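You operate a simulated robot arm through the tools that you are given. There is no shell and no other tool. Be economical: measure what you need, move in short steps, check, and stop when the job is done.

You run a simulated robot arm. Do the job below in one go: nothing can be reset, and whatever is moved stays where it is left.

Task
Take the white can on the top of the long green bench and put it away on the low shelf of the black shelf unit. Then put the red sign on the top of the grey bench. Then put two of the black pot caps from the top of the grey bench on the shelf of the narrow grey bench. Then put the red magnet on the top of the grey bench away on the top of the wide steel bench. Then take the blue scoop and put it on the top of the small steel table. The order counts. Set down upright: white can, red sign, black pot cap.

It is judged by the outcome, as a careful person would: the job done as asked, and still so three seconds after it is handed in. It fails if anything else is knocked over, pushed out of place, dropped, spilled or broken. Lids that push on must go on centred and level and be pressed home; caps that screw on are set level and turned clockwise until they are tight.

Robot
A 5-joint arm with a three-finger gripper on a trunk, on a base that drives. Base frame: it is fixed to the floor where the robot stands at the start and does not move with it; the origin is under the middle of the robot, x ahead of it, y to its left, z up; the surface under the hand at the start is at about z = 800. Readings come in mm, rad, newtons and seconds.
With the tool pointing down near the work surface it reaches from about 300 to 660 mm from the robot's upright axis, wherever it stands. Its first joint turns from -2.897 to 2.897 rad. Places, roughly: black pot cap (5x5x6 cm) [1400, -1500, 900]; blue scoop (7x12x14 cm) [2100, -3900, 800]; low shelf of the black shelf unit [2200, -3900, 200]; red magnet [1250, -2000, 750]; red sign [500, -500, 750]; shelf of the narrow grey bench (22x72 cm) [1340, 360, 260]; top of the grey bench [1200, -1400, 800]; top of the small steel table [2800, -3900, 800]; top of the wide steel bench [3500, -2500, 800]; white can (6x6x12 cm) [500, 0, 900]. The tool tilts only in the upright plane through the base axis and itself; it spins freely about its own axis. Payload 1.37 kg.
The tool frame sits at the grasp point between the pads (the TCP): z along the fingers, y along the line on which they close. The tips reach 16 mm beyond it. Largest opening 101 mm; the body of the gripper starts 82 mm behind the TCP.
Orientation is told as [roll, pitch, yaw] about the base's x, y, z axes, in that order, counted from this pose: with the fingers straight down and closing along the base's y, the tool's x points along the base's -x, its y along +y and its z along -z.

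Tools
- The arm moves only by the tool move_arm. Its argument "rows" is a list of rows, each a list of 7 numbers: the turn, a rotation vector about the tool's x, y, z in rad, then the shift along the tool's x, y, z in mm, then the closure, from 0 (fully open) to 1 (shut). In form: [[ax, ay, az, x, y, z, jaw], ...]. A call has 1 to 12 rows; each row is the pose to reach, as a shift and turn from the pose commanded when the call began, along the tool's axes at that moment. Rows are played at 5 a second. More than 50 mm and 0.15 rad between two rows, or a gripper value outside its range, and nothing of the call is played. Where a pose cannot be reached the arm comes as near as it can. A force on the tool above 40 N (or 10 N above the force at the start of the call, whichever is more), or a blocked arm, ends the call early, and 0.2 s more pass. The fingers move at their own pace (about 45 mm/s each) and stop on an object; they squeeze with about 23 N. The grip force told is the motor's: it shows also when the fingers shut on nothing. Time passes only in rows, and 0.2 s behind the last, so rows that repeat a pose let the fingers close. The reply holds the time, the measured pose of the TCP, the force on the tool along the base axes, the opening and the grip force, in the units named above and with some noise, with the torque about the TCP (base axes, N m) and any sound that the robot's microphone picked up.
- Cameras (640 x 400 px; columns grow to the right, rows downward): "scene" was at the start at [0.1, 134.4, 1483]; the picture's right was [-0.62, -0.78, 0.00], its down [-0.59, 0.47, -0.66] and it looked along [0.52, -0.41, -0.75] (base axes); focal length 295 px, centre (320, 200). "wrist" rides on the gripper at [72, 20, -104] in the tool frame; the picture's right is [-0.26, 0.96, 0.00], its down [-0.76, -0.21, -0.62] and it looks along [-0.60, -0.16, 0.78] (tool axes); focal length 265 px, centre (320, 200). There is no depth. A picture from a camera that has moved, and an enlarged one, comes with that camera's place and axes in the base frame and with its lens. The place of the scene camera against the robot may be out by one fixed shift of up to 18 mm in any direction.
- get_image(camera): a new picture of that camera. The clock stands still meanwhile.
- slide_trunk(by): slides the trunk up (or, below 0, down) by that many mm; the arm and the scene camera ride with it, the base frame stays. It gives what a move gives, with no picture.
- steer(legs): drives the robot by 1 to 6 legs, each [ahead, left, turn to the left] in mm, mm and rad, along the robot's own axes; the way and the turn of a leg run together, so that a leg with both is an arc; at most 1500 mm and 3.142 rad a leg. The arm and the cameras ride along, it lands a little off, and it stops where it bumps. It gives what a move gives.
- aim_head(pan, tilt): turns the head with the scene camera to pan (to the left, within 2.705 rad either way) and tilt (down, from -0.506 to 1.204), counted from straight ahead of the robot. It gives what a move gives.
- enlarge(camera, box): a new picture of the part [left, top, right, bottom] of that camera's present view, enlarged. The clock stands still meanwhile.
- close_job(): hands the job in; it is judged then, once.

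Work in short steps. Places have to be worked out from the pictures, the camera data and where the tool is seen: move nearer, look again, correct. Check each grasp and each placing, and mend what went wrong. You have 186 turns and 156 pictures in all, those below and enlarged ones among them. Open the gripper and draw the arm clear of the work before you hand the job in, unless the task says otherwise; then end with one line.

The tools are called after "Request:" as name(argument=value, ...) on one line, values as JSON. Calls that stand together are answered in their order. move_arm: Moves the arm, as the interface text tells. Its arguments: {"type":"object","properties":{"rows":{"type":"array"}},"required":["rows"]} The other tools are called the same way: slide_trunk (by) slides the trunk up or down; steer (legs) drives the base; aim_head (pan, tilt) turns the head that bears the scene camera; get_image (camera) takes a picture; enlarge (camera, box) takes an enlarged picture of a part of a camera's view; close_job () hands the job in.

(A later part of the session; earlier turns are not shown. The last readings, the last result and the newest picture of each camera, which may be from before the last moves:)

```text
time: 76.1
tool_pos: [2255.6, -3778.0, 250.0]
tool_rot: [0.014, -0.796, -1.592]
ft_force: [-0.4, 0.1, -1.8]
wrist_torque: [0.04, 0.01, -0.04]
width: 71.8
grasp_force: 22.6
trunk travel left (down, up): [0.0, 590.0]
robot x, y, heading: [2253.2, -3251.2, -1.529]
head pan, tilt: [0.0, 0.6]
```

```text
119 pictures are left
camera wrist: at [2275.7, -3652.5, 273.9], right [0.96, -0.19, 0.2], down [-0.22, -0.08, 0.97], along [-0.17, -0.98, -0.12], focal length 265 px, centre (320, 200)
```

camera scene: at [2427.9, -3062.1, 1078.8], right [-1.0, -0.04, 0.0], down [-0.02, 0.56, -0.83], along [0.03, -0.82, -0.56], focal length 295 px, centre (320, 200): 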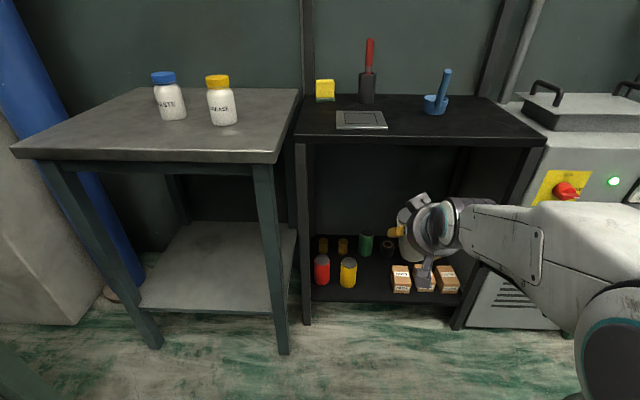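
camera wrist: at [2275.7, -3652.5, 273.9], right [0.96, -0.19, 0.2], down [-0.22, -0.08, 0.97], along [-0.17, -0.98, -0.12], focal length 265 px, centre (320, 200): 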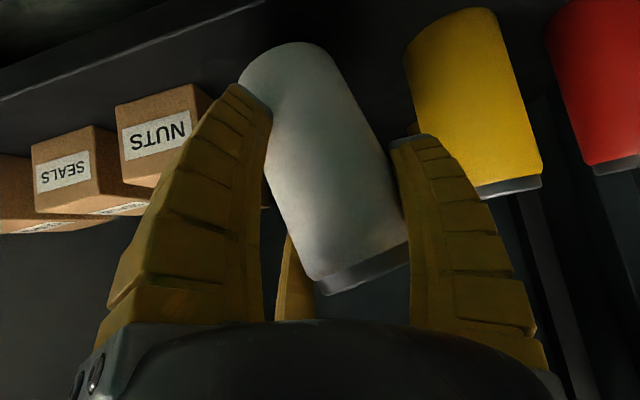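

Still no contact: the shelf must lie lower (about z 165), which also puts its front edge near y≈-3755. So I move the can 38 mm deeper before going on down.

Request:
move_arm(rows=[[0, 0, 0, -9, 0, 9, 1], [0, 0, 0, -18, 0, 18, 1], [0, 0, 0, -26.5, 0, 27.2, 1], [0, 0, 0, -26.5, 0, 27.2, 1]])

Request:
get_image(camera="wrist")

Request:
enlarge(camera="scene", box=[300, 240, 460, 340])

```text
time: 77.1
tool_pos: [2253.7, -3814.6, 249.7]
tool_rot: [0.011, -0.795, -1.592]
ft_force: [0.6, -0.6, -2.3]
wrist_torque: [0.04, 0.01, 0.0]
width: 71.8
grasp_force: 23.0
trunk travel left (down, up): [0.0, 590.0]
robot x, y, heading: [2251.6, -3248.4, -1.531]
head pan, tilt: [0.0, 0.6]
```

```text
118 pictures are left
camera wrist: at [2274.5, -3690.6, 274.2], right [0.96, -0.2, 0.2], down [-0.22, -0.08, 0.97], along [-0.17, -0.98, -0.12], focal length 265 px, centre (320, 200)
```

wrist: 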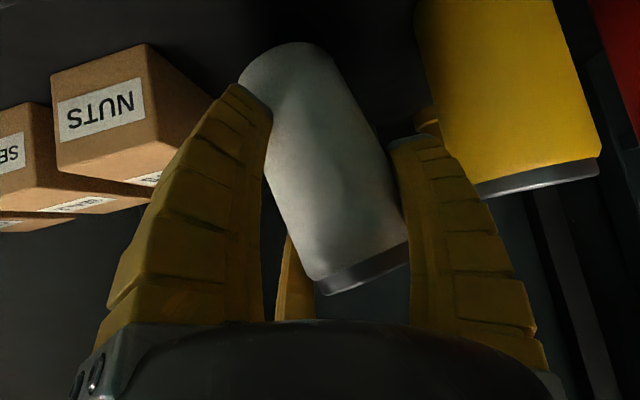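

```text
4.00 times, centred on (380, 290) of scene
camera zoom: at [2428.2, -3263.7, 1078.7], right [-1.0, -0.04, 0.0], down [-0.02, 0.56, -0.82], along [0.04, -0.82, -0.57], focal length 1180 px, centre (80, -160)
```

zoom: 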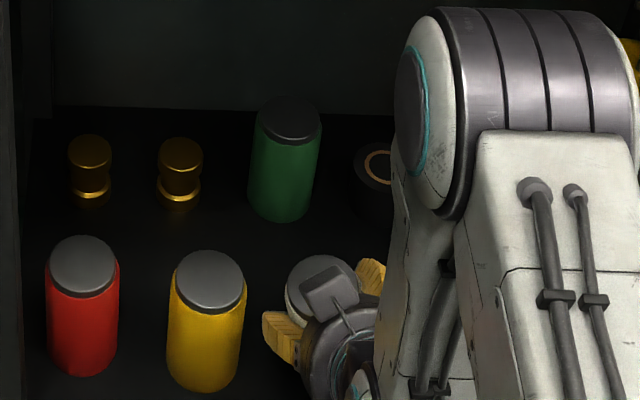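

Clearances look fine on both sides. Going down gently to contact.

Request:
move_arm(rows=[[0, 0, 0, 3.6, 0, 3.5, 1], [0, 0, 0, 7.2, 0, 7, 1], [0, 0, 0, 9.3, 0, 9, 1], [0, 0, 0, 11.5, 0, 11.2, 1], [0, 0, 0, 13.6, 0, 13.2, 1], [0, 0, 0, 15.8, 0, 15.3, 1], [0, 0, 0, 18, 0, 17.4, 1], [0, 0, 0, 20, 0, 19.5, 1], [0, 0, 0, 22, 0, 21.5, 1]])

Request:
get_image(camera="wrist")

```text
time: 79.1
tool_pos: [2254.1, -3815.1, 220.2]
tool_rot: [0.015, -0.8, -1.591]
ft_force: [-2.4, 0.3, 16.3]
wrist_torque: [-0.05, -0.19, -0.02]
width: 72.1
grasp_force: 22.9
trunk travel left (down, up): [0.0, 590.0]
robot x, y, heading: [2256.8, -3250.8, -1.531]
head pan, tilt: [0.0, 0.6]
```

```text
116 pictures are left
camera wrist: at [2275.1, -3691.2, 243.5], right [0.96, -0.19, 0.2], down [-0.22, -0.08, 0.97], along [-0.17, -0.98, -0.12], focal length 265 px, centre (320, 200)
```

wrist: 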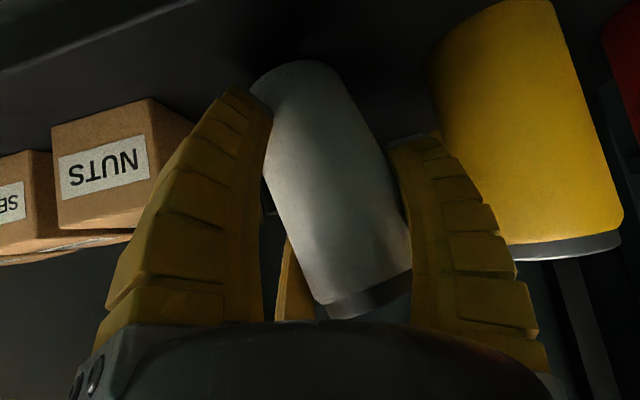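

Contact with the shelf (16 N). I open a little so the can settles upright, and check.

Request:
move_arm(rows=[[0, 0, 0, -1, 0, -1, 0.26], [0, 0, 0, -1, 0, -1, 0.22], [0, 0, 0, -1, 0, -1, 0.18], [0, 0, 0, -1, 0, -1, 0.18]])

Request:
get_image(camera="wrist")

```text
time: 80.1
tool_pos: [2254.4, -3815.1, 222.1]
tool_rot: [0.013, -0.796, -1.591]
ft_force: [0.5, 0.4, -0.2]
wrist_torque: [0.03, -0.02, 0.0]
width: 84.7
grasp_force: 2.0
trunk travel left (down, up): [0.0, 590.0]
robot x, y, heading: [2252.0, -3249.5, -1.527]
head pan, tilt: [0.0, 0.6]
```

```text
115 pictures are left
camera wrist: at [2275.1, -3690.5, 244.1], right [0.96, -0.2, 0.2], down [-0.22, -0.08, 0.97], along [-0.17, -0.98, -0.12], focal length 265 px, centre (320, 200)
```

wrist: 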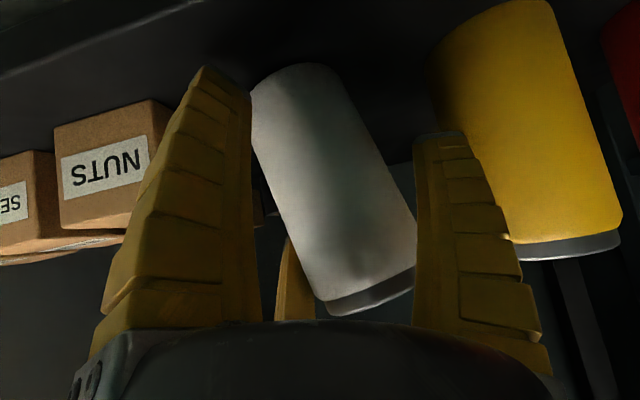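

The can stands parallel to the yellow jar, i.e. upright, and free. I centre by 3 mm and back out along the tool axis.

Request:
move_arm(rows=[[0, 0, 0, -1, 3, -2, 0.18], [0, 0, 0, -1, 3, -30, 0.18], [0, 0, 0, -1, 3, -70, 0.18], [0, 0, 0, -1, 3, -115, 0.18], [0, 0, 0, -1, 3, -160, 0.18], [0, 0, 0, -1, 3, -205, 0.05]])

Request:
get_image(camera="wrist")

```text
time: 81.5
tool_pos: [2252.6, -3713.5, 353.2]
tool_rot: [0.013, -0.797, -1.59]
ft_force: [-0.8, -0.8, -0.7]
wrist_torque: [-0.01, -0.02, -0.03]
width: 96.6
grasp_force: 0.5
out of reach, approached as far as the arm can: row 5, 6
trunk travel left (down, up): [0.0, 590.0]
robot x, y, heading: [2252.8, -3250.2, -1.533]
head pan, tilt: [0.0, 0.6]
```

```text
114 pictures are left
camera wrist: at [2274.5, -3588.1, 376.2], right [0.96, -0.2, 0.2], down [-0.22, -0.08, 0.97], along [-0.18, -0.98, -0.12], focal length 265 px, centre (320, 200)
```

wrist: 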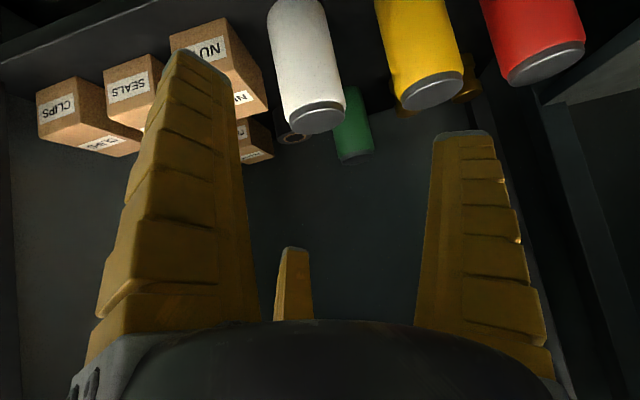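

The can stands upright on the low shelf. I back out, raise the trunk and go back to the red sign on the green bench.

Request:
steer(legs=[[-310, 0, 0]])

Request:
slide_trunk(by=400)

Request:
move_arm(rows=[[0, 0, 0, -35, 0, -34, 0], [0, 0, 0, -70, 0, -68, 0], [0, 0, 0, -105, 0, -102, 0], [0, 0, 0, -140, 0, -136, 0], [0, 0, 0, -175, 0, -170, 0], [0, 0, 0, -210, 0, -204, 0]])

Request:
steer(legs=[[0, 0, 1.53], [-1500, 0, 0], [-900, 0, 0]])

```text
time: 83.6
tool_pos: [2238.8, -3400.6, 351.8]
tool_rot: [0.013, -0.797, -1.594]
ft_force: [-0.1, 0.4, 0.3]
wrist_torque: [0.01, 0.04, 0.0]
width: 96.1
grasp_force: 0.0
trunk travel left (down, up): [0.0, 590.0]
robot x, y, heading: [2242.5, -2939.0, -1.533]
head pan, tilt: [0.0, 0.6]
```

```text
time: 87.4
tool_pos: [2240.2, -3401.5, 752.0]
tool_rot: [0.013, -0.797, -1.593]
ft_force: [0.1, 1.2, 1.1]
wrist_torque: [0.03, -0.02, 0.02]
width: 96.4
grasp_force: 0.6
trunk travel left (down, up): [-400.0, 190.0]
robot x, y, heading: [2241.2, -2938.2, -1.532]
head pan, tilt: [0.0, 0.6]
```

```text
time: 88.8
tool_pos: [2239.7, -3402.6, 1045.3]
tool_rot: [0.012, -0.796, -1.596]
ft_force: [0.8, -0.2, -0.4]
wrist_torque: [-0.04, -0.01, 0.04]
width: 100.7
grasp_force: 0.1
out of reach, approached as far as the arm can: row 1, 2, 3
trunk travel left (down, up): [-400.0, 190.0]
robot x, y, heading: [2240.5, -2939.3, -1.53]
head pan, tilt: [0.0, 0.6]
```

```text
time: 104.3
tool_pos: [304.5, -2964.7, 1045.3]
tool_rot: [0.011, -0.796, -0.067]
ft_force: [0.3, 0.2, -0.6]
wrist_torque: [0.05, -0.02, -0.04]
width: 100.8
grasp_force: 0.0
trunk travel left (down, up): [-400.0, 190.0]
robot x, y, heading: [-157.6, -2944.4, -0.005]
head pan, tilt: [0.0, 0.6]
```

Now strafe along the bench front to y≈-515, facing it, then look at the sign.

Request:
steer(legs=[[0, 1500, 0], [0, 930, 0]])

Request:
aim_head(pan=-0.3, tilt=0.7)

Request:
get_image(camera="scene")

Request:
get_image(camera="wrist")

```text
time: 116.1
tool_pos: [293.9, -540.3, 1045.9]
tool_rot: [0.01, -0.797, -0.043]
ft_force: [-0.6, 0.3, 1.5]
wrist_torque: [0.0, -0.02, 0.0]
width: 100.7
grasp_force: 0.0
trunk travel left (down, up): [-400.0, 190.0]
robot x, y, heading: [-169.3, -533.0, 0.022]
head pan, tilt: [0.0, 0.6]
```

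```text
time: 116.9
tool_pos: [293.7, -540.5, 1045.8]
tool_rot: [0.011, -0.796, -0.043]
ft_force: [-0.8, -0.3, 0.3]
wrist_torque: [0.0, 0.0, -0.04]
width: 100.6
grasp_force: 0.0
trunk travel left (down, up): [-400.0, 190.0]
robot x, y, heading: [-175.2, -530.4, 0.021]
head pan, tilt: [-0.3, 0.7]
```

```text
113 pictures are left
camera scene: at [-153.4, -372.0, 1470.1], right [-0.28, -0.96, 0.0], down [-0.62, 0.18, -0.77], along [0.74, -0.21, -0.64], focal length 295 px, centre (320, 200)
```

scene: 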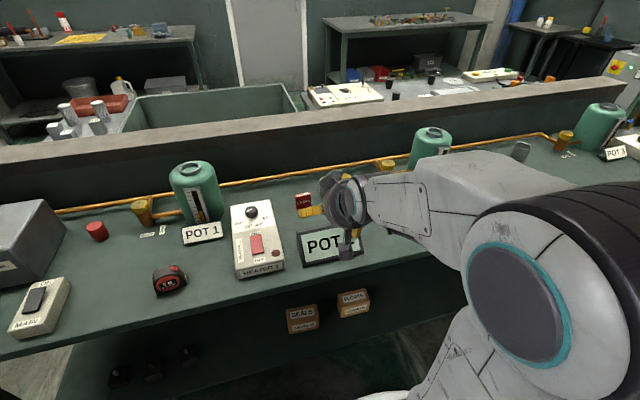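

```text
112 pictures are left
camera wrist: at [168.7, -516.7, 1068.7], right [0.22, 0.96, 0.2], down [0.08, -0.22, 0.97], along [0.97, -0.2, -0.12], focal length 265 px, centre (320, 200)
```

wrist: 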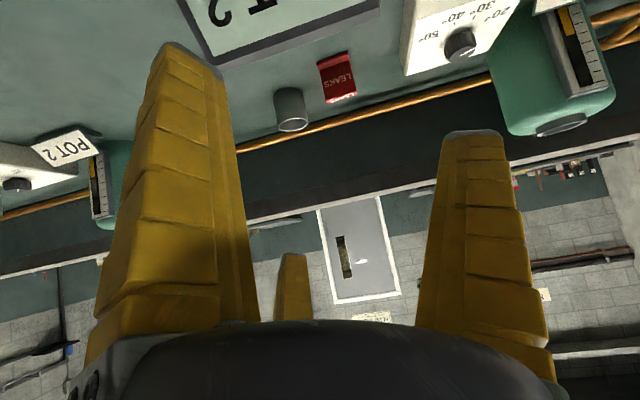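

The sign reads LEAKS and stands near (590,-525). I drive up to the bench and bring the tool upright over it.

Request:
steer(legs=[[165, 0, -0.02]])

Request:
move_arm(rows=[[0, 0.133, 0, -8, 0, 13, 0], [0, 0.266, 0, -16, 0, 26, 0], [0, 0.399, 0, -24, 0, 39, 0], [0, 0.532, 0, -32, 0, 52, 0], [0, 0.665, 0, -40, 0, 65, 0], [0, 0.797, 0, -48, 0, 78, 0], [0, 0.797, 0, -48, 0, 78, 0]])

Request:
get_image(camera="wrist")

```text
time: 118.4
tool_pos: [457.4, -548.6, 1045.4]
tool_rot: [0.01, -0.795, -0.063]
ft_force: [0.7, 0.3, 0.1]
wrist_torque: [-0.01, -0.03, 0.02]
width: 100.2
grasp_force: 0.1
trunk travel left (down, up): [-400.0, 190.0]
robot x, y, heading: [-5.1, -529.1, -0.004]
head pan, tilt: [-0.3, 0.7]
```

```text
time: 120.0
tool_pos: [546.2, -551.8, 1024.9]
tool_rot: [0.0, 0.002, -0.056]
ft_force: [-0.1, 0.1, 0.0]
wrist_torque: [-0.01, -0.02, 0.02]
width: 100.7
grasp_force: 0.1
trunk travel left (down, up): [-400.0, 190.0]
robot x, y, heading: [-2.9, -529.7, -0.002]
head pan, tilt: [-0.3, 0.7]
```

```text
111 pictures are left
camera wrist: at [475.2, -528.5, 1131.5], right [0.32, 0.95, 0.0], down [0.74, -0.25, 0.62], along [0.59, -0.2, -0.79], focal length 265 px, centre (320, 200)
```

wrist: 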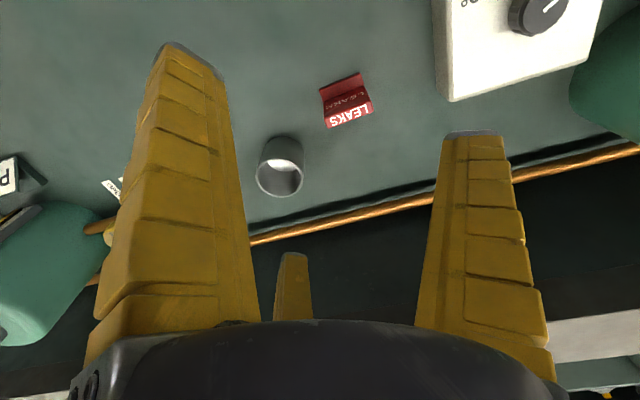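

Enlarge to see the sign's form.

Request:
enlarge(camera="wrist", box=[260, 50, 420, 150])

Request:
enlarge(camera="scene", box=[260, 170, 420, 270])

```text
4.00 times, centred on (340, 100) of wrist
camera zoom: at [475.2, -528.5, 1131.5], right [0.32, 0.95, 0.0], down [0.74, -0.25, 0.62], along [0.59, -0.2, -0.79], focal length 1062 px, centre (240, 600)
```

zoom: 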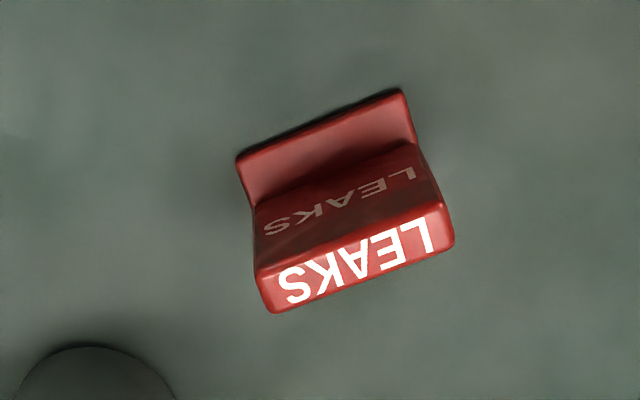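

```text
4.00 times, centred on (340, 220) of scene
camera zoom: at [13.8, -370.8, 1470.1], right [-0.3, -0.96, 0.0], down [-0.62, 0.19, -0.76], along [0.73, -0.23, -0.64], focal length 1180 px, centre (240, 120)
```

zoom: 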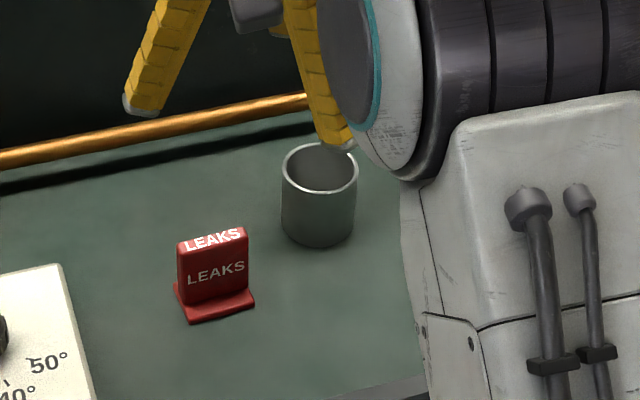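

The sign is an upright slab with its width along y (about -560…-506), 13 mm thick (x≈580–593), top z≈850. I turn the hand a quarter so it closes along x and bring it over the sign.

Request:
move_arm(rows=[[0, 0, 0.138, -3.5, 2, 0, 0.3], [0, 0, 0.276, -7, 4, 5, 0.3], [0, 0, 0.414, -10.5, 6, 12, 0.3], [0, 0, 0.552, -14, 8, 22, 0.3], [0, 0, 0.69, -17.5, 10, 32, 0.3], [0, 0, 0.828, -21, 12, 45, 0.3], [0, 0, 0.966, -25, 14, 58, 0.3], [0, 0, 1.104, -29, 16, 70, 0.3], [0, 0, 1.242, -32, 18, 82, 0.3], [0, 0, 1.38, -36, 20, 95, 0.3], [0, 0, 1.514, -38.9, 21.2, 105, 0.3], [0, 0, 1.514, -38.9, 21.2, 105, 0.3]])

Request:
get_image(camera="wrist")

Request:
get_image(camera="scene")

```text
time: 122.6
tool_pos: [587.0, -532.9, 919.0]
tool_rot: [0.0, -0.001, -1.57]
ft_force: [-0.1, -0.7, -0.6]
wrist_torque: [-0.02, 0.02, -0.01]
width: 73.5
grasp_force: 2.4
trunk travel left (down, up): [-400.0, 190.0]
robot x, y, heading: [-6.7, -528.7, 0.002]
head pan, tilt: [-0.3, 0.7]
```

```text
108 pictures are left
camera wrist: at [606.0, -460.8, 1025.4], right [0.96, -0.27, 0.0], down [-0.21, -0.76, 0.62], along [-0.16, -0.6, -0.78], focal length 265 px, centre (320, 200)
```

wrist: 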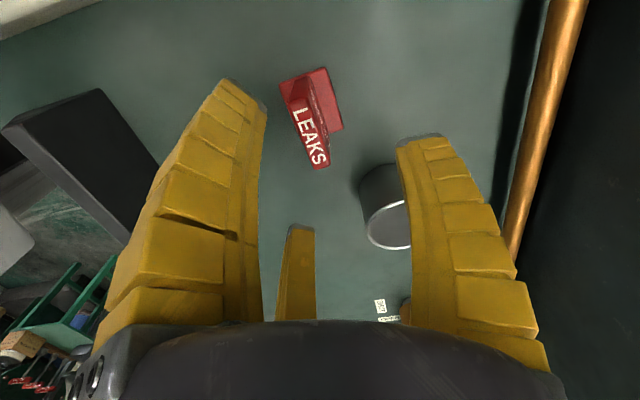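

```text
107 pictures are left
camera scene: at [13.9, -370.8, 1470.1], right [-0.3, -0.96, 0.0], down [-0.62, 0.19, -0.76], along [0.73, -0.23, -0.64], focal length 295 px, centre (320, 200)
```

scene: 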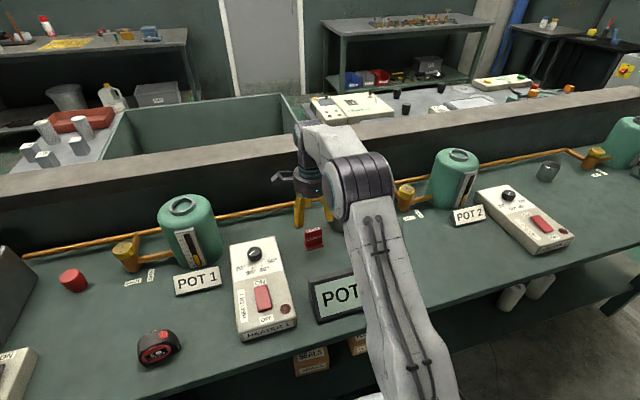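

Enlarge to measure the slab's exact line.

Request:
enlarge(camera="wrist", box=[260, 55, 388, 183])

```text
3.12 times, centred on (324, 119) of wrist
camera zoom: at [606.0, -460.8, 1025.4], right [0.96, -0.27, 0.0], down [-0.21, -0.76, 0.62], along [-0.16, -0.6, -0.78], focal length 829 px, centre (308, 453)
```

zoom: 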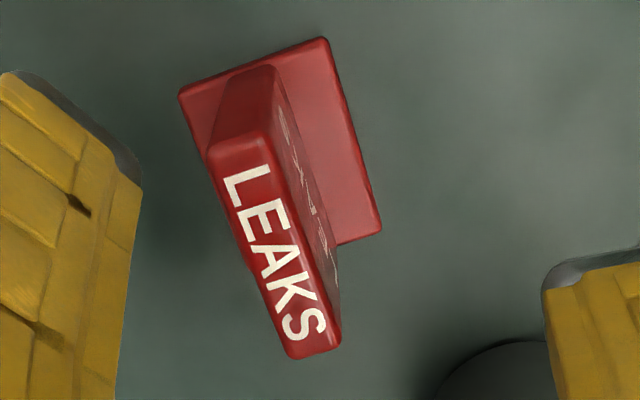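

Combining both views: top at z≈862, centre (582,-533). I descend to z 840 and close on the slab.

Request:
move_arm(rows=[[0, 0, -0.04, 0, -5, 20, 0.3], [0, 0, -0.04, 0, -5, 50, 0.3], [0, 0, -0.04, 0, -5, 79, 0.3], [0, 0, -0.04, 0, -5, 79, 0.3]])

Request:
get_image(camera="wrist")

```text
time: 123.6
tool_pos: [581.1, -532.7, 841.3]
tool_rot: [0.0, 0.0, -1.531]
ft_force: [0.6, 0.0, -0.5]
wrist_torque: [0.0, -0.02, 0.04]
width: 73.3
grasp_force: 2.1
trunk travel left (down, up): [-400.0, 190.0]
robot x, y, heading: [-6.6, -527.5, 0.0]
head pan, tilt: [-0.3, 0.7]
```

```text
105 pictures are left
camera wrist: at [598.1, -458.6, 947.2], right [0.97, -0.22, 0.0], down [-0.18, -0.76, 0.62], along [-0.14, -0.6, -0.78], focal length 265 px, centre (320, 200)
```

wrist: 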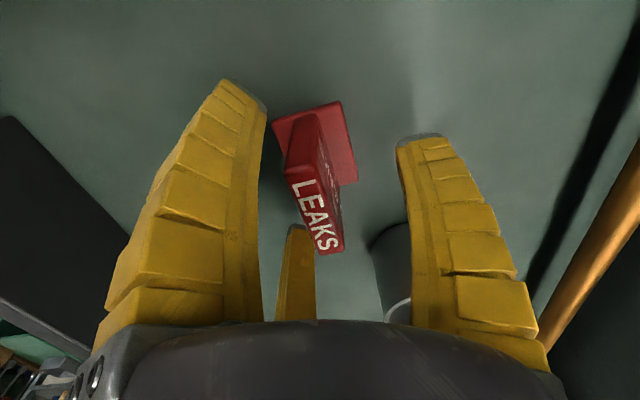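

Well placed. Close on the slab.

Request:
move_arm(rows=[[0, 0, 0, 0, 0, 0, 0.6], [0, 0, 0, 0, 0, 0, 0.75], [0, 0, 0, 0, 0, 0, 0.85], [0, 0, 0, 0, 0, 0, 1], [0, 0, 0, 0, 0, 0, 1], [0, 0, 0, 0, 0, 0, 1], [0, 0, 0, 0, 0, 0, 1]])

Request:
move_arm(rows=[[0, 0, 0, 0, 0, -10, 1], [0, 0, 0, 0, 0, -50, 1], [0, 0, 0, 0, 0, -100, 1], [0, 0, 0, 0, 0, -150, 1], [0, 0, 0, 0, 0, -200, 1]])

Request:
get_image(camera="wrist")

```text
time: 125.2
tool_pos: [581.3, -531.5, 841.1]
tool_rot: [0.001, 0.001, -1.529]
ft_force: [-0.2, -0.2, 2.9]
wrist_torque: [0.0, -0.1, -0.01]
width: 19.1
grasp_force: 23.5
trunk travel left (down, up): [-400.0, 190.0]
robot x, y, heading: [-5.7, -532.0, 0.001]
head pan, tilt: [-0.3, 0.7]
```

```text
time: 126.4
tool_pos: [581.8, -535.2, 1042.7]
tool_rot: [-0.002, -0.001, -1.531]
ft_force: [-0.2, 0.2, -0.7]
wrist_torque: [0.01, 0.0, -0.03]
width: 17.0
grasp_force: 23.0
trunk travel left (down, up): [-400.0, 190.0]
robot x, y, heading: [-8.2, -525.6, -0.003]
head pan, tilt: [-0.3, 0.7]
```

```text
104 pictures are left
camera wrist: at [598.0, -461.9, 1147.7], right [0.97, -0.22, 0.0], down [-0.18, -0.76, 0.62], along [-0.14, -0.6, -0.78], focal length 265 px, centre (320, 200)
```

wrist: 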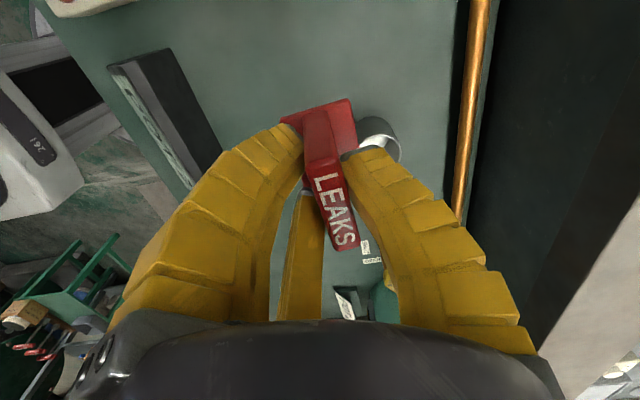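

The sign is held. I draw the arm in and up, then drive around the bench end to the far side of the grey bench.

Request:
move_arm(rows=[[0, 0, 0, 0, -35, -20, 1], [0, 0, 0, 0, -75, -40, 1], [0, 0, 0, 0, -115, -60, 1], [0, 0, 0, 0, -150, -80, 1]])

Request:
steer(legs=[[-150, 0, 0], [0, -1500, 0], [0, -900, 0], [1500, 0, 0], [760, 0, 0]])

Request:
aim_head(pan=1.2, tilt=0.5)

Request:
get_image(camera="scene")

Request:
get_image(camera="wrist")

```text
time: 127.4
tool_pos: [427.7, -540.4, 1122.9]
tool_rot: [0.0, 0.001, -1.529]
ft_force: [0.4, 0.4, -0.3]
wrist_torque: [-0.01, -0.01, -0.01]
width: 17.0
grasp_force: 22.9
trunk travel left (down, up): [-400.0, 190.0]
robot x, y, heading: [-8.8, -532.3, 0.0]
head pan, tilt: [-0.3, 0.7]
```

```text
time: 150.8
tool_pos: [2538.0, -2880.6, 1123.7]
tool_rot: [-0.002, 0.0, -1.509]
ft_force: [0.4, -0.3, -0.3]
wrist_torque: [0.01, 0.05, -0.02]
width: 14.9
grasp_force: 22.6
trunk travel left (down, up): [-400.0, 190.0]
robot x, y, heading: [2100.5, -2873.4, 0.023]
head pan, tilt: [-0.3, 0.7]
```

```text
time: 152.4
tool_pos: [2538.1, -2881.1, 1122.9]
tool_rot: [0.0, 0.0, -1.51]
ft_force: [-0.5, 0.8, -1.2]
wrist_torque: [-0.02, 0.02, 0.01]
width: 15.0
grasp_force: 23.2
trunk travel left (down, up): [-400.0, 190.0]
robot x, y, heading: [2102.1, -2877.2, 0.017]
head pan, tilt: [1.201, 0.499]
```

```text
103 pictures are left
camera scene: at [2068.7, -2610.0, 1487.8], right [0.94, -0.34, 0.0], down [-0.16, -0.45, -0.88], along [0.3, 0.82, -0.48], focal length 295 px, centre (320, 200)
```

scene: 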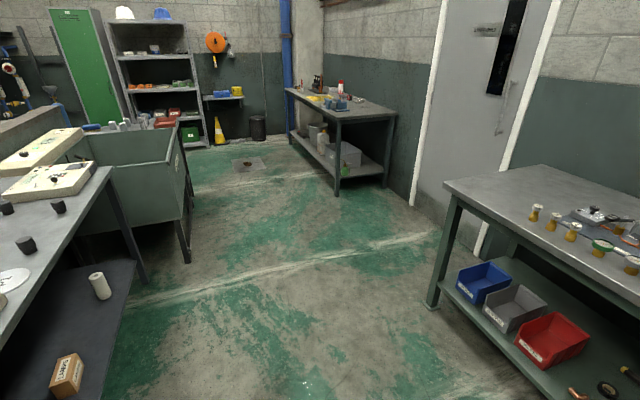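

```text
102 pictures are left
camera wrist: at [2553.0, -2807.6, 1229.3], right [0.98, -0.21, 0.0], down [-0.16, -0.77, 0.62], along [-0.13, -0.61, -0.78], focal length 265 px, centre (320, 200)
```

wrist: 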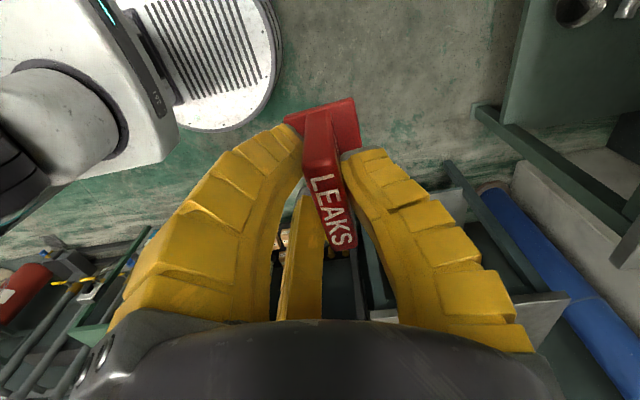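

The aisle behind the grey bench is free. I turn to face -x and strafe along it.

Request:
steer(legs=[[0, 0, 3.12], [0, -1375, 0]])

Request:
aim_head(pan=-0.1, tilt=0.6)

Request:
get_image(camera="scene")

Request:
aim_head(pan=0.6, tilt=0.6)

Request:
get_image(camera="scene")

```text
time: 166.4
tool_pos: [1699.4, -1487.1, 1122.8]
tool_rot: [-0.001, 0.0, 1.596]
ft_force: [0.5, -0.5, -0.9]
wrist_torque: [0.02, -0.01, -0.01]
width: 15.3
grasp_force: 22.8
trunk travel left (down, up): [-400.0, 190.0]
robot x, y, heading: [2132.6, -1507.8, 3.126]
head pan, tilt: [1.201, 0.499]
```

```text
time: 167.9
tool_pos: [1697.4, -1486.6, 1122.6]
tool_rot: [0.0, -0.001, 1.595]
ft_force: [0.1, -0.5, -1.1]
wrist_torque: [-0.01, 0.03, 0.02]
width: 14.8
grasp_force: 23.1
trunk travel left (down, up): [-400.0, 190.0]
robot x, y, heading: [2129.6, -1507.6, 3.125]
head pan, tilt: [-0.099, 0.6]
```

```text
101 pictures are left
camera scene: at [2101.8, -1664.9, 1478.7], right [0.11, 0.99, 0.0], down [0.56, -0.06, -0.83], along [-0.82, 0.09, -0.56], focal length 295 px, centre (320, 200)
```

scene: 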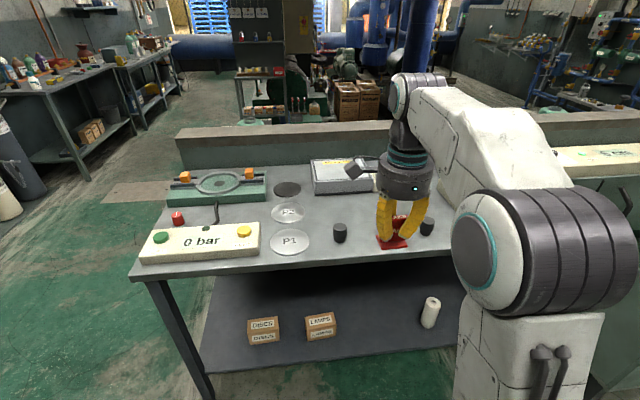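

```text
time: 169.0
tool_pos: [1698.4, -1486.8, 1123.3]
tool_rot: [0.001, 0.0, 1.594]
ft_force: [0.1, 0.4, -0.8]
wrist_torque: [-0.01, 0.01, 0.05]
width: 15.1
grasp_force: 23.3
trunk travel left (down, up): [-400.0, 190.0]
robot x, y, heading: [2135.8, -1507.5, 3.122]
head pan, tilt: [0.6, 0.6]
```

```text
100 pictures are left
camera scene: at [2115.9, -1723.7, 1478.7], right [-0.55, 0.83, 0.0], down [0.47, 0.31, -0.83], along [-0.69, -0.45, -0.56], focal length 295 px, centre (320, 200)
```

scene: 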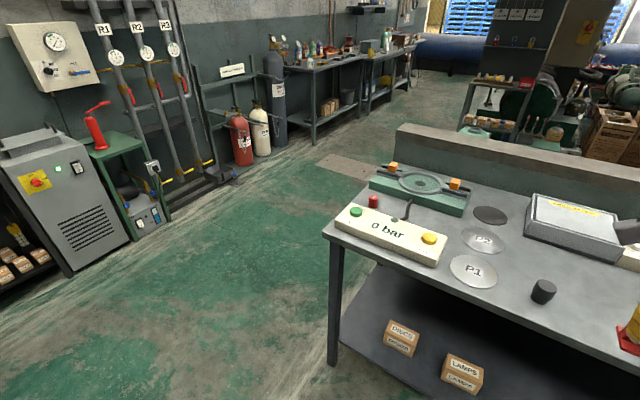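

The caps stand near (1358,-1515) and (1356,-1202); the spot around (1330,-1370) between them is free for the sign. I drive there.

Request:
steer(legs=[[300, -117, 0]])

Request:
get_image(camera="wrist")

Request:
aim_head(pan=0.2, tilt=0.8)

Request:
get_image(camera="scene")

```text
time: 171.1
tool_pos: [1396.4, -1363.8, 1123.0]
tool_rot: [-0.002, -0.002, 1.597]
ft_force: [-0.1, -0.6, -0.9]
wrist_torque: [0.02, -0.01, 0.0]
width: 15.0
grasp_force: 23.1
trunk travel left (down, up): [-400.0, 190.0]
robot x, y, heading: [1828.9, -1380.8, 3.122]
head pan, tilt: [0.6, 0.6]
```

```text
99 pictures are left
camera wrist: at [1377.8, -1436.1, 1229.1], right [-0.97, 0.24, 0.0], down [0.19, 0.76, 0.62], along [0.15, 0.6, -0.78], focal length 265 px, centre (320, 200)
```

wrist: 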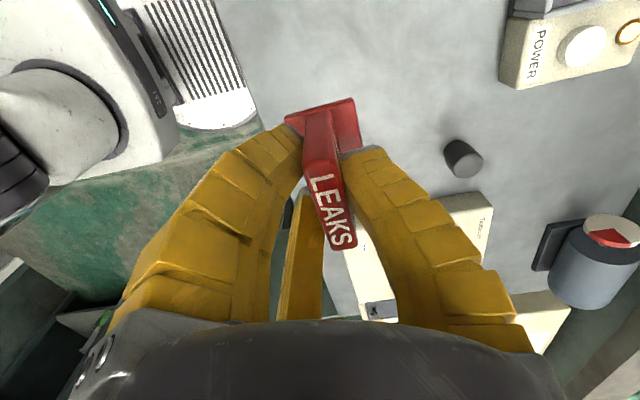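

```text
time: 172.0
tool_pos: [1396.9, -1363.4, 1123.1]
tool_rot: [0.0, -0.001, 1.596]
ft_force: [0.0, 0.0, 0.0]
wrist_torque: [-0.02, 0.0, -0.01]
width: 15.1
grasp_force: 22.7
trunk travel left (down, up): [-400.0, 190.0]
robot x, y, heading: [1830.6, -1383.9, 3.126]
head pan, tilt: [0.201, 0.799]
```

```text
98 pictures are left
camera scene: at [1808.7, -1567.1, 1461.9], right [-0.18, 0.98, 0.0], down [0.7, 0.13, -0.7], along [-0.69, -0.13, -0.72], focal length 295 px, centre (320, 200)
```

scene: 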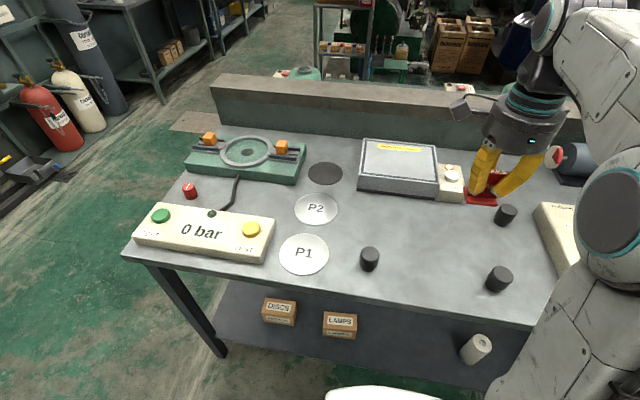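

Free space below. I move a little inward and lower to z≈870, then look.

Request:
move_arm(rows=[[0, 0, 0, 0, 28, 35, 1], [0, 0, 0, 0, 56, 75, 1], [0, 0, 0, 0, 56, 120, 1], [0, 0, 0, 0, 56, 165, 1], [0, 0, 0, 0, 56, 210, 1], [0, 0, 0, 0, 56, 253, 1]])

Request:
move_arm(rows=[[0, 0, 0, 0, 0, 8, 1], [0, 0, 0, 0, 0, 14, 1], [0, 0, 0, 0, 0, 18, 1], [0, 0, 0, 0, 0, 22, 1], [0, 0, 0, 0, 0, 26, 1], [0, 0, 0, 0, 0, 30, 1], [0, 0, 0, 0, 0, 33, 1], [0, 0, 0, 0, 0, 36, 1], [0, 0, 0, 0, 0, 39, 1], [0, 0, 0, 0, 0, 42, 1]])

Request:
get_image(camera="wrist")

```text
time: 173.4
tool_pos: [1342.4, -1365.9, 872.3]
tool_rot: [0.007, 0.001, 1.595]
ft_force: [0.9, -1.4, 24.5]
wrist_torque: [0.01, 0.07, -0.02]
width: 23.5
grasp_force: 22.9
trunk travel left (down, up): [-400.0, 190.0]
robot x, y, heading: [1834.6, -1382.8, 3.126]
head pan, tilt: [0.201, 0.799]
```

```text
time: 173.8
tool_pos: [1340.9, -1365.7, 870.9]
tool_rot: [0.01, 0.001, 1.594]
ft_force: [7.3, 0.1, 21.9]
wrist_torque: [-0.03, -0.1, 0.01]
width: 25.2
grasp_force: 23.0
trunk travel left (down, up): [-400.0, 190.0]
robot x, y, heading: [1835.1, -1384.1, 3.126]
head pan, tilt: [0.201, 0.799]
stopped in row 1: the force on the tool passed its limit at 46 N (the readings are from after the stop); the commanded pose is now the measured one
```

```text
97 pictures are left
camera wrist: at [1324.3, -1438.1, 976.6], right [-0.97, 0.24, 0.01], down [0.2, 0.76, 0.62], along [0.14, 0.6, -0.79], focal length 265 px, centre (320, 200)
```

wrist: 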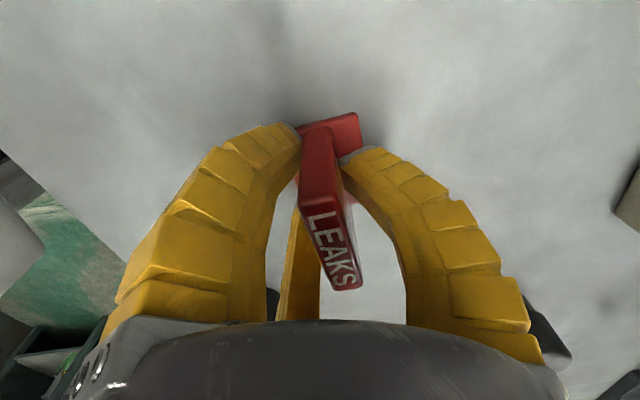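

The grey bench is higher than expected and contact came early; the sign is pressed with ~22 N. I ease up a few mm and look.

Request:
move_arm(rows=[[0, 0, 0, 0, 0, -2, 1], [0, 0, 0, 0, 0, -3, 1], [0, 0, 0, 0, 0, -3, 1]])

Request:
enlarge(camera="scene", box=[380, 140, 540, 240])

Request:
enlarge(camera="wrist", box=[230, 80, 422, 320])

```text
time: 174.6
tool_pos: [1341.5, -1364.7, 871.7]
tool_rot: [0.008, 0.0, 1.596]
ft_force: [4.2, -1.9, 10.4]
wrist_torque: [-0.04, 0.02, 0.01]
width: 23.4
grasp_force: 23.2
trunk travel left (down, up): [-400.0, 190.0]
robot x, y, heading: [1832.0, -1386.9, 3.122]
head pan, tilt: [0.201, 0.799]
```

```text
4.00 times, centred on (460, 190) of scene
camera zoom: at [1810.2, -1567.3, 1461.8], right [-0.18, 0.98, 0.0], down [0.7, 0.13, -0.7], along [-0.69, -0.13, -0.72], focal length 1180 px, centre (-240, 240)
```

zoom: 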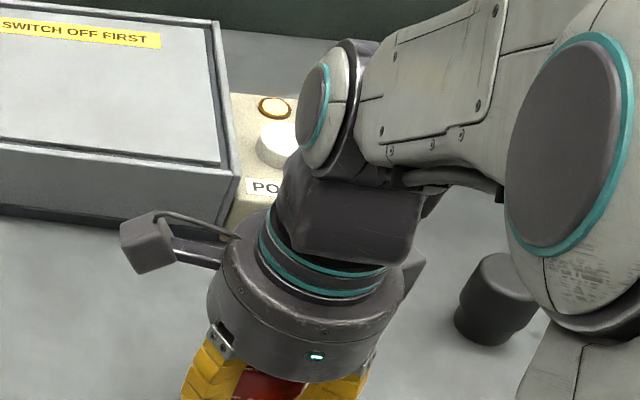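

```text
1.67 times, centred on (326, 200) of wrist
camera zoom: at [1323.3, -1437.9, 977.1], right [-0.97, 0.24, 0.01], down [0.19, 0.76, 0.62], along [0.14, 0.6, -0.79], focal length 442 px, centre (310, 200)
```

zoom: 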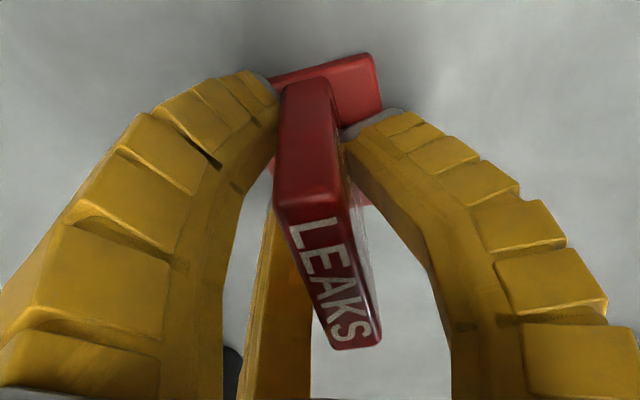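

The sign's foot is against the bench. I ease up 2 mm more and open.

Request:
move_arm(rows=[[0, 0, 0, 0, 0, -2, 1], [0, 0, 0, 0, 0, -2, 0.76], [0, 0, 0, 0, 0, -2, 0.7], [0, 0, 0, 0, 0, -2, 0.6], [0, 0, 0, 0, 0, -2, 0.5], [0, 0, 0, 0, 0, -2, 0.45], [0, 0, 0, 0, 0, -2, 0.45]])

Request:
get_image(camera="wrist")

```text
time: 176.2
tool_pos: [1339.4, -1365.7, 873.4]
tool_rot: [0.006, 0.0, 1.595]
ft_force: [0.0, 0.7, 0.3]
wrist_torque: [-0.01, -0.04, 0.02]
width: 59.0
grasp_force: 2.5
trunk travel left (down, up): [-400.0, 190.0]
robot x, y, heading: [1832.8, -1381.0, 3.124]
head pan, tilt: [0.201, 0.799]
```

```text
94 pictures are left
camera wrist: at [1322.2, -1437.7, 979.2], right [-0.97, 0.24, 0.01], down [0.19, 0.76, 0.62], along [0.14, 0.6, -0.79], focal length 265 px, centre (320, 200)
```

wrist: 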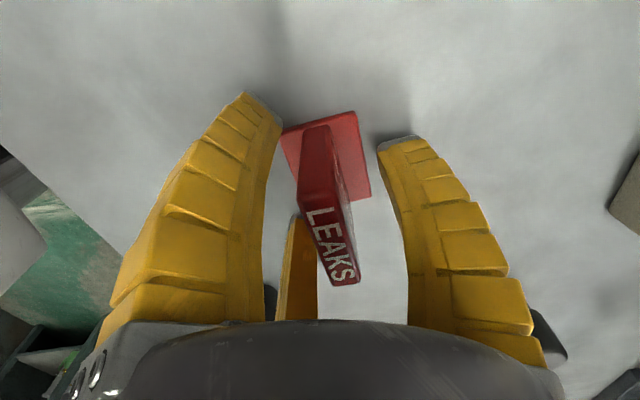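

The sign stands flat. I rise clear and look.

Request:
move_arm(rows=[[0, 0, 0, 0, 0, -40, 0.4], [0, 0, 0, 0, 0, -85, 0.3], [0, 0, 0, 0, 0, -130, 0.2], [0, 0, 0, 0, 0, -175, 0.1], [0, 0, 0, 0, 0, -220, 0]])

Request:
get_image(camera="wrist")

Request:
get_image(camera="scene")

```text
time: 177.4
tool_pos: [1341.3, -1365.8, 1097.1]
tool_rot: [0.007, 0.0, 1.595]
ft_force: [-0.6, 0.8, 0.3]
wrist_torque: [-0.01, -0.02, 0.0]
width: 100.4
grasp_force: 0.1
trunk travel left (down, up): [-400.0, 190.0]
robot x, y, heading: [1831.6, -1385.1, 3.125]
head pan, tilt: [0.201, 0.799]
```

```text
93 pictures are left
camera wrist: at [1323.8, -1438.0, 1202.4], right [-0.97, 0.24, 0.01], down [0.19, 0.76, 0.62], along [0.14, 0.6, -0.79], focal length 265 px, centre (320, 200)
```

wrist: 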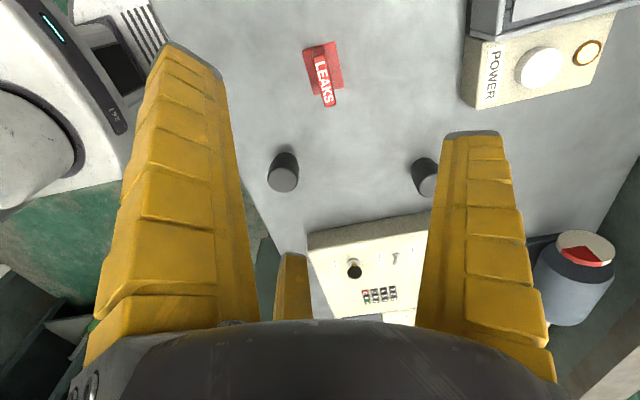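

```text
92 pictures are left
camera scene: at [1808.9, -1567.1, 1461.8], right [-0.18, 0.98, 0.0], down [0.7, 0.13, -0.7], along [-0.69, -0.13, -0.72], focal length 295 px, centre (320, 200)
```

scene: 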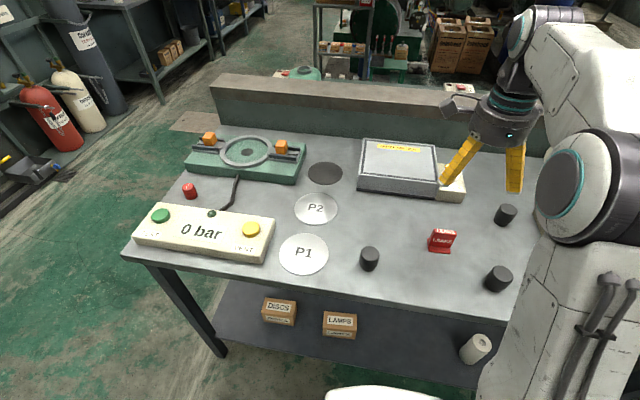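

The sign stands upright. Next the caps: I back off and line up with the cap near (1418,-1245), turning the hand back to the radial pose.

Request:
steer(legs=[[-165, -140, 0]])

Request:
move_arm(rows=[[0, 0, -0.14, 0, 0, 0, 0], [0, 0, -0.28, 0, 0, 0, 0], [0, 0, -0.42, 0, 0, 0, 0], [0, 0, -0.56, 0, 0, 0, 0], [0, 0, -0.7, 0, 0, 0, 0], [0, 0, -0.84, 0, 0, 0, 0], [0, 0, -0.98, 0, 0, 0, 0], [0, 0, -1.12, 0, 0, 0, 0], [0, 0, -1.26, 0, 0, 0, 0], [0, 0, -1.4, 0, 0, 0, 0], [0, 0, -1.5, 0, 0, 0, 0]])

Request:
move_arm(rows=[[0, -0.133, 0, 0, 0, 0, 0], [0, -0.266, 0, 0, 0, 10, 0], [0, -0.399, 0, 0, 0, 20, 0], [0, -0.532, 0, 0, 0, 30, 0], [0, -0.665, 0, 0, 0, 40, 0], [0, -0.8, 0, 0, 0, 50, 0]])

Request:
get_image(camera="wrist")

```text
time: 179.1
tool_pos: [1508.5, -1228.4, 1097.0]
tool_rot: [0.01, 0.0, 1.595]
ft_force: [-0.8, -0.1, 0.7]
wrist_torque: [0.0, 0.01, -0.01]
width: 100.6
grasp_force: 0.0
trunk travel left (down, up): [-400.0, 190.0]
robot x, y, heading: [2002.5, -1246.9, 3.127]
head pan, tilt: [0.201, 0.799]
```

```text
time: 181.5
tool_pos: [1508.1, -1227.8, 1095.8]
tool_rot: [0.0, -0.006, 3.1]
ft_force: [0.0, 0.4, -0.6]
wrist_torque: [-0.02, -0.02, 0.01]
width: 100.5
grasp_force: 0.0
trunk travel left (down, up): [-400.0, 190.0]
robot x, y, heading: [1998.9, -1247.5, 3.124]
head pan, tilt: [0.201, 0.799]
```

```text
time: 182.9
tool_pos: [1507.7, -1227.6, 1046.6]
tool_rot: [0.005, -0.81, 3.096]
ft_force: [0.4, -0.7, -0.8]
wrist_torque: [0.02, 0.0, -0.01]
width: 100.5
grasp_force: 0.0
trunk travel left (down, up): [-400.0, 190.0]
robot x, y, heading: [1998.9, -1246.5, 3.125]
head pan, tilt: [0.201, 0.799]
```

```text
91 pictures are left
camera wrist: at [1631.2, -1252.7, 1067.9], right [-0.22, -0.95, 0.19], down [-0.06, 0.21, 0.97], along [-0.97, 0.21, -0.11], focal length 265 px, centre (320, 200)
```

wrist: 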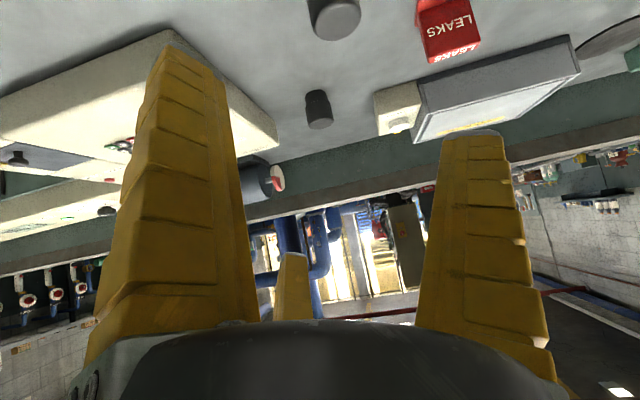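

The cap's top is near (1420,-1252). I strafe 28 mm to get it straight ahead of the tool and descend to a standoff.

Request:
steer(legs=[[0, 28, 0]])

Request:
move_arm(rows=[[0, 0, 0, 22, 0, 28, 0], [0, 0, 0, 44, 0, 56, 0], [0, 0, 0, 65, 0, 83, 0], [0, 0, 0, 65, 0, 83, 0]])

Request:
get_image(camera="wrist")

```text
time: 183.7
tool_pos: [1506.0, -1256.3, 1046.8]
tool_rot: [0.004, -0.809, 3.096]
ft_force: [-0.3, 0.0, -0.1]
wrist_torque: [-0.04, 0.0, -0.02]
width: 100.6
grasp_force: 0.1
trunk travel left (down, up): [-400.0, 190.0]
robot x, y, heading: [1995.5, -1273.9, 3.127]
head pan, tilt: [0.201, 0.799]
```

```text
time: 184.7
tool_pos: [1493.0, -1254.9, 943.6]
tool_rot: [0.003, -0.808, 3.095]
ft_force: [0.3, -0.2, -0.3]
wrist_torque: [0.0, 0.01, 0.0]
width: 100.6
grasp_force: 0.2
trunk travel left (down, up): [-400.0, 190.0]
robot x, y, heading: [1999.0, -1268.8, 3.121]
head pan, tilt: [0.201, 0.799]
```

```text
90 pictures are left
camera wrist: at [1616.3, -1279.7, 964.6], right [-0.22, -0.95, 0.19], down [-0.07, 0.21, 0.97], along [-0.97, 0.21, -0.11], focal length 265 px, centre (320, 200)
```

wrist: 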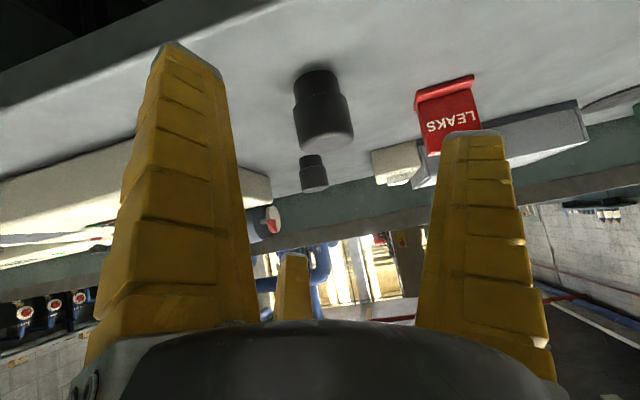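

Triangulated: cap top centre at (1410,-1250,890), bench z≈840. I advance to (1411,-1250,872) and close.

Request:
move_arm(rows=[[0, 0, 0, -1, -0.3, 27, 0.15], [0, 0, 0, -2, -0.6, 54, 0.15], [0, 0, 0, -3.5, -1, 82, 0.15], [0, 0, 0, -4.7, -1.2, 108, 0.15], [0, 0, 0, -4.7, -1.2, 108, 0.15]])

Request:
get_image(camera="wrist")

```text
time: 185.5
tool_pos: [1436.8, -1254.9, 896.4]
tool_rot: [0.003, -0.819, 3.097]
ft_force: [4.3, -2.4, 6.1]
wrist_torque: [0.03, -0.42, -0.22]
width: 88.4
grasp_force: 1.4
trunk travel left (down, up): [-400.0, 190.0]
robot x, y, heading: [1998.0, -1272.8, 3.127]
head pan, tilt: [0.201, 0.799]
stopped in row 3: the force on the tool passed its limit at 71 N (the readings are from after the stop); the commanded pose is now the measured one
```

```text
89 pictures are left
camera wrist: at [1560.8, -1279.3, 917.6], right [-0.22, -0.96, 0.2], down [-0.06, 0.21, 0.98], along [-0.97, 0.2, -0.1], focal length 265 px, centre (320, 200)
```

wrist: 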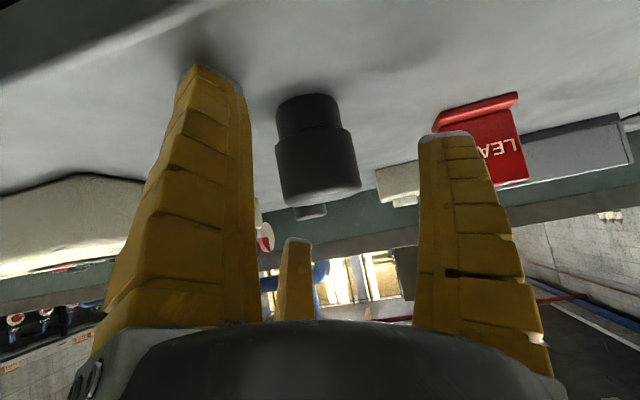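

The hand hit something at z≈896 although the cap is nearly centred. I check with the scene camera what touched.

Request:
aim_head(pan=0.0, tilt=0.75)

Request:
get_image(camera="scene")

```text
time: 186.2
tool_pos: [1437.9, -1254.2, 896.4]
tool_rot: [0.003, -0.819, 3.099]
ft_force: [4.2, -2.4, 7.8]
wrist_torque: [0.07, -0.48, -0.21]
width: 87.0
grasp_force: 1.8
trunk travel left (down, up): [-400.0, 190.0]
robot x, y, heading: [1997.1, -1271.7, 3.122]
head pan, tilt: [0.0, 0.75]
```

```text
88 pictures are left
camera scene: at [1972.9, -1441.9, 1465.8], right [0.02, 1.0, 0.0], down [0.68, -0.01, -0.73], along [-0.73, 0.01, -0.68], focal length 295 px, centre (320, 200)
```

scene: 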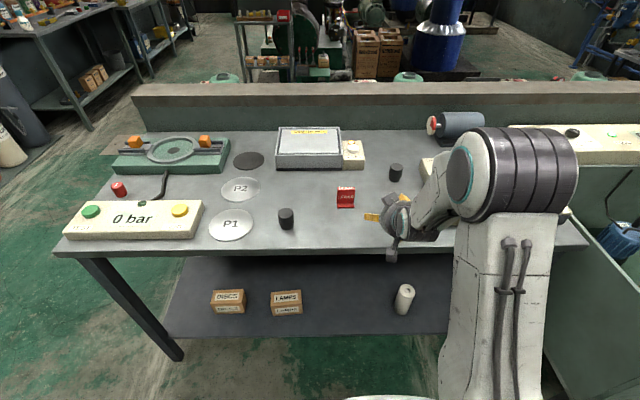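

The camera box under the hand met the bench edge. I back off, reduce the tilt to 0.5 rad, and come again; the cap centre is now refined to (1428,-1256), top z≈897.

Request:
move_arm(rows=[[0, 0, 0, 0, 0, -30, 0.1], [0, 0, 0, 0, 0, -60, 0.1], [0, 0.11, 0, 0, 0, -60, 0.1], [0, 0.22, 0, 0, 0, -60, 0.1], [0, 0.319, 0, 0, 0, -60, 0.1], [0, 0.319, 0, 0, 0, -60, 0.1]])

Request:
get_image(camera="wrist")

```text
time: 187.6
tool_pos: [1481.5, -1255.6, 936.7]
tool_rot: [0.001, -0.495, 3.099]
ft_force: [0.5, 1.0, 0.8]
wrist_torque: [-0.01, -0.01, 0.0]
width: 92.1
grasp_force: 1.1
trunk travel left (down, up): [-400.0, 190.0]
robot x, y, heading: [1997.8, -1273.4, 3.125]
head pan, tilt: [0.0, 0.75]
```

```text
87 pictures are left
camera wrist: at [1592.6, -1279.9, 996.3], right [-0.27, -0.95, 0.13], down [-0.36, 0.22, 0.91], along [-0.89, 0.2, -0.41], focal length 265 px, centre (320, 200)
```

wrist: 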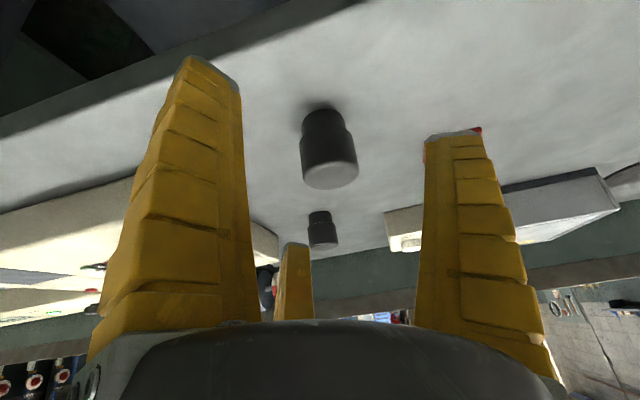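

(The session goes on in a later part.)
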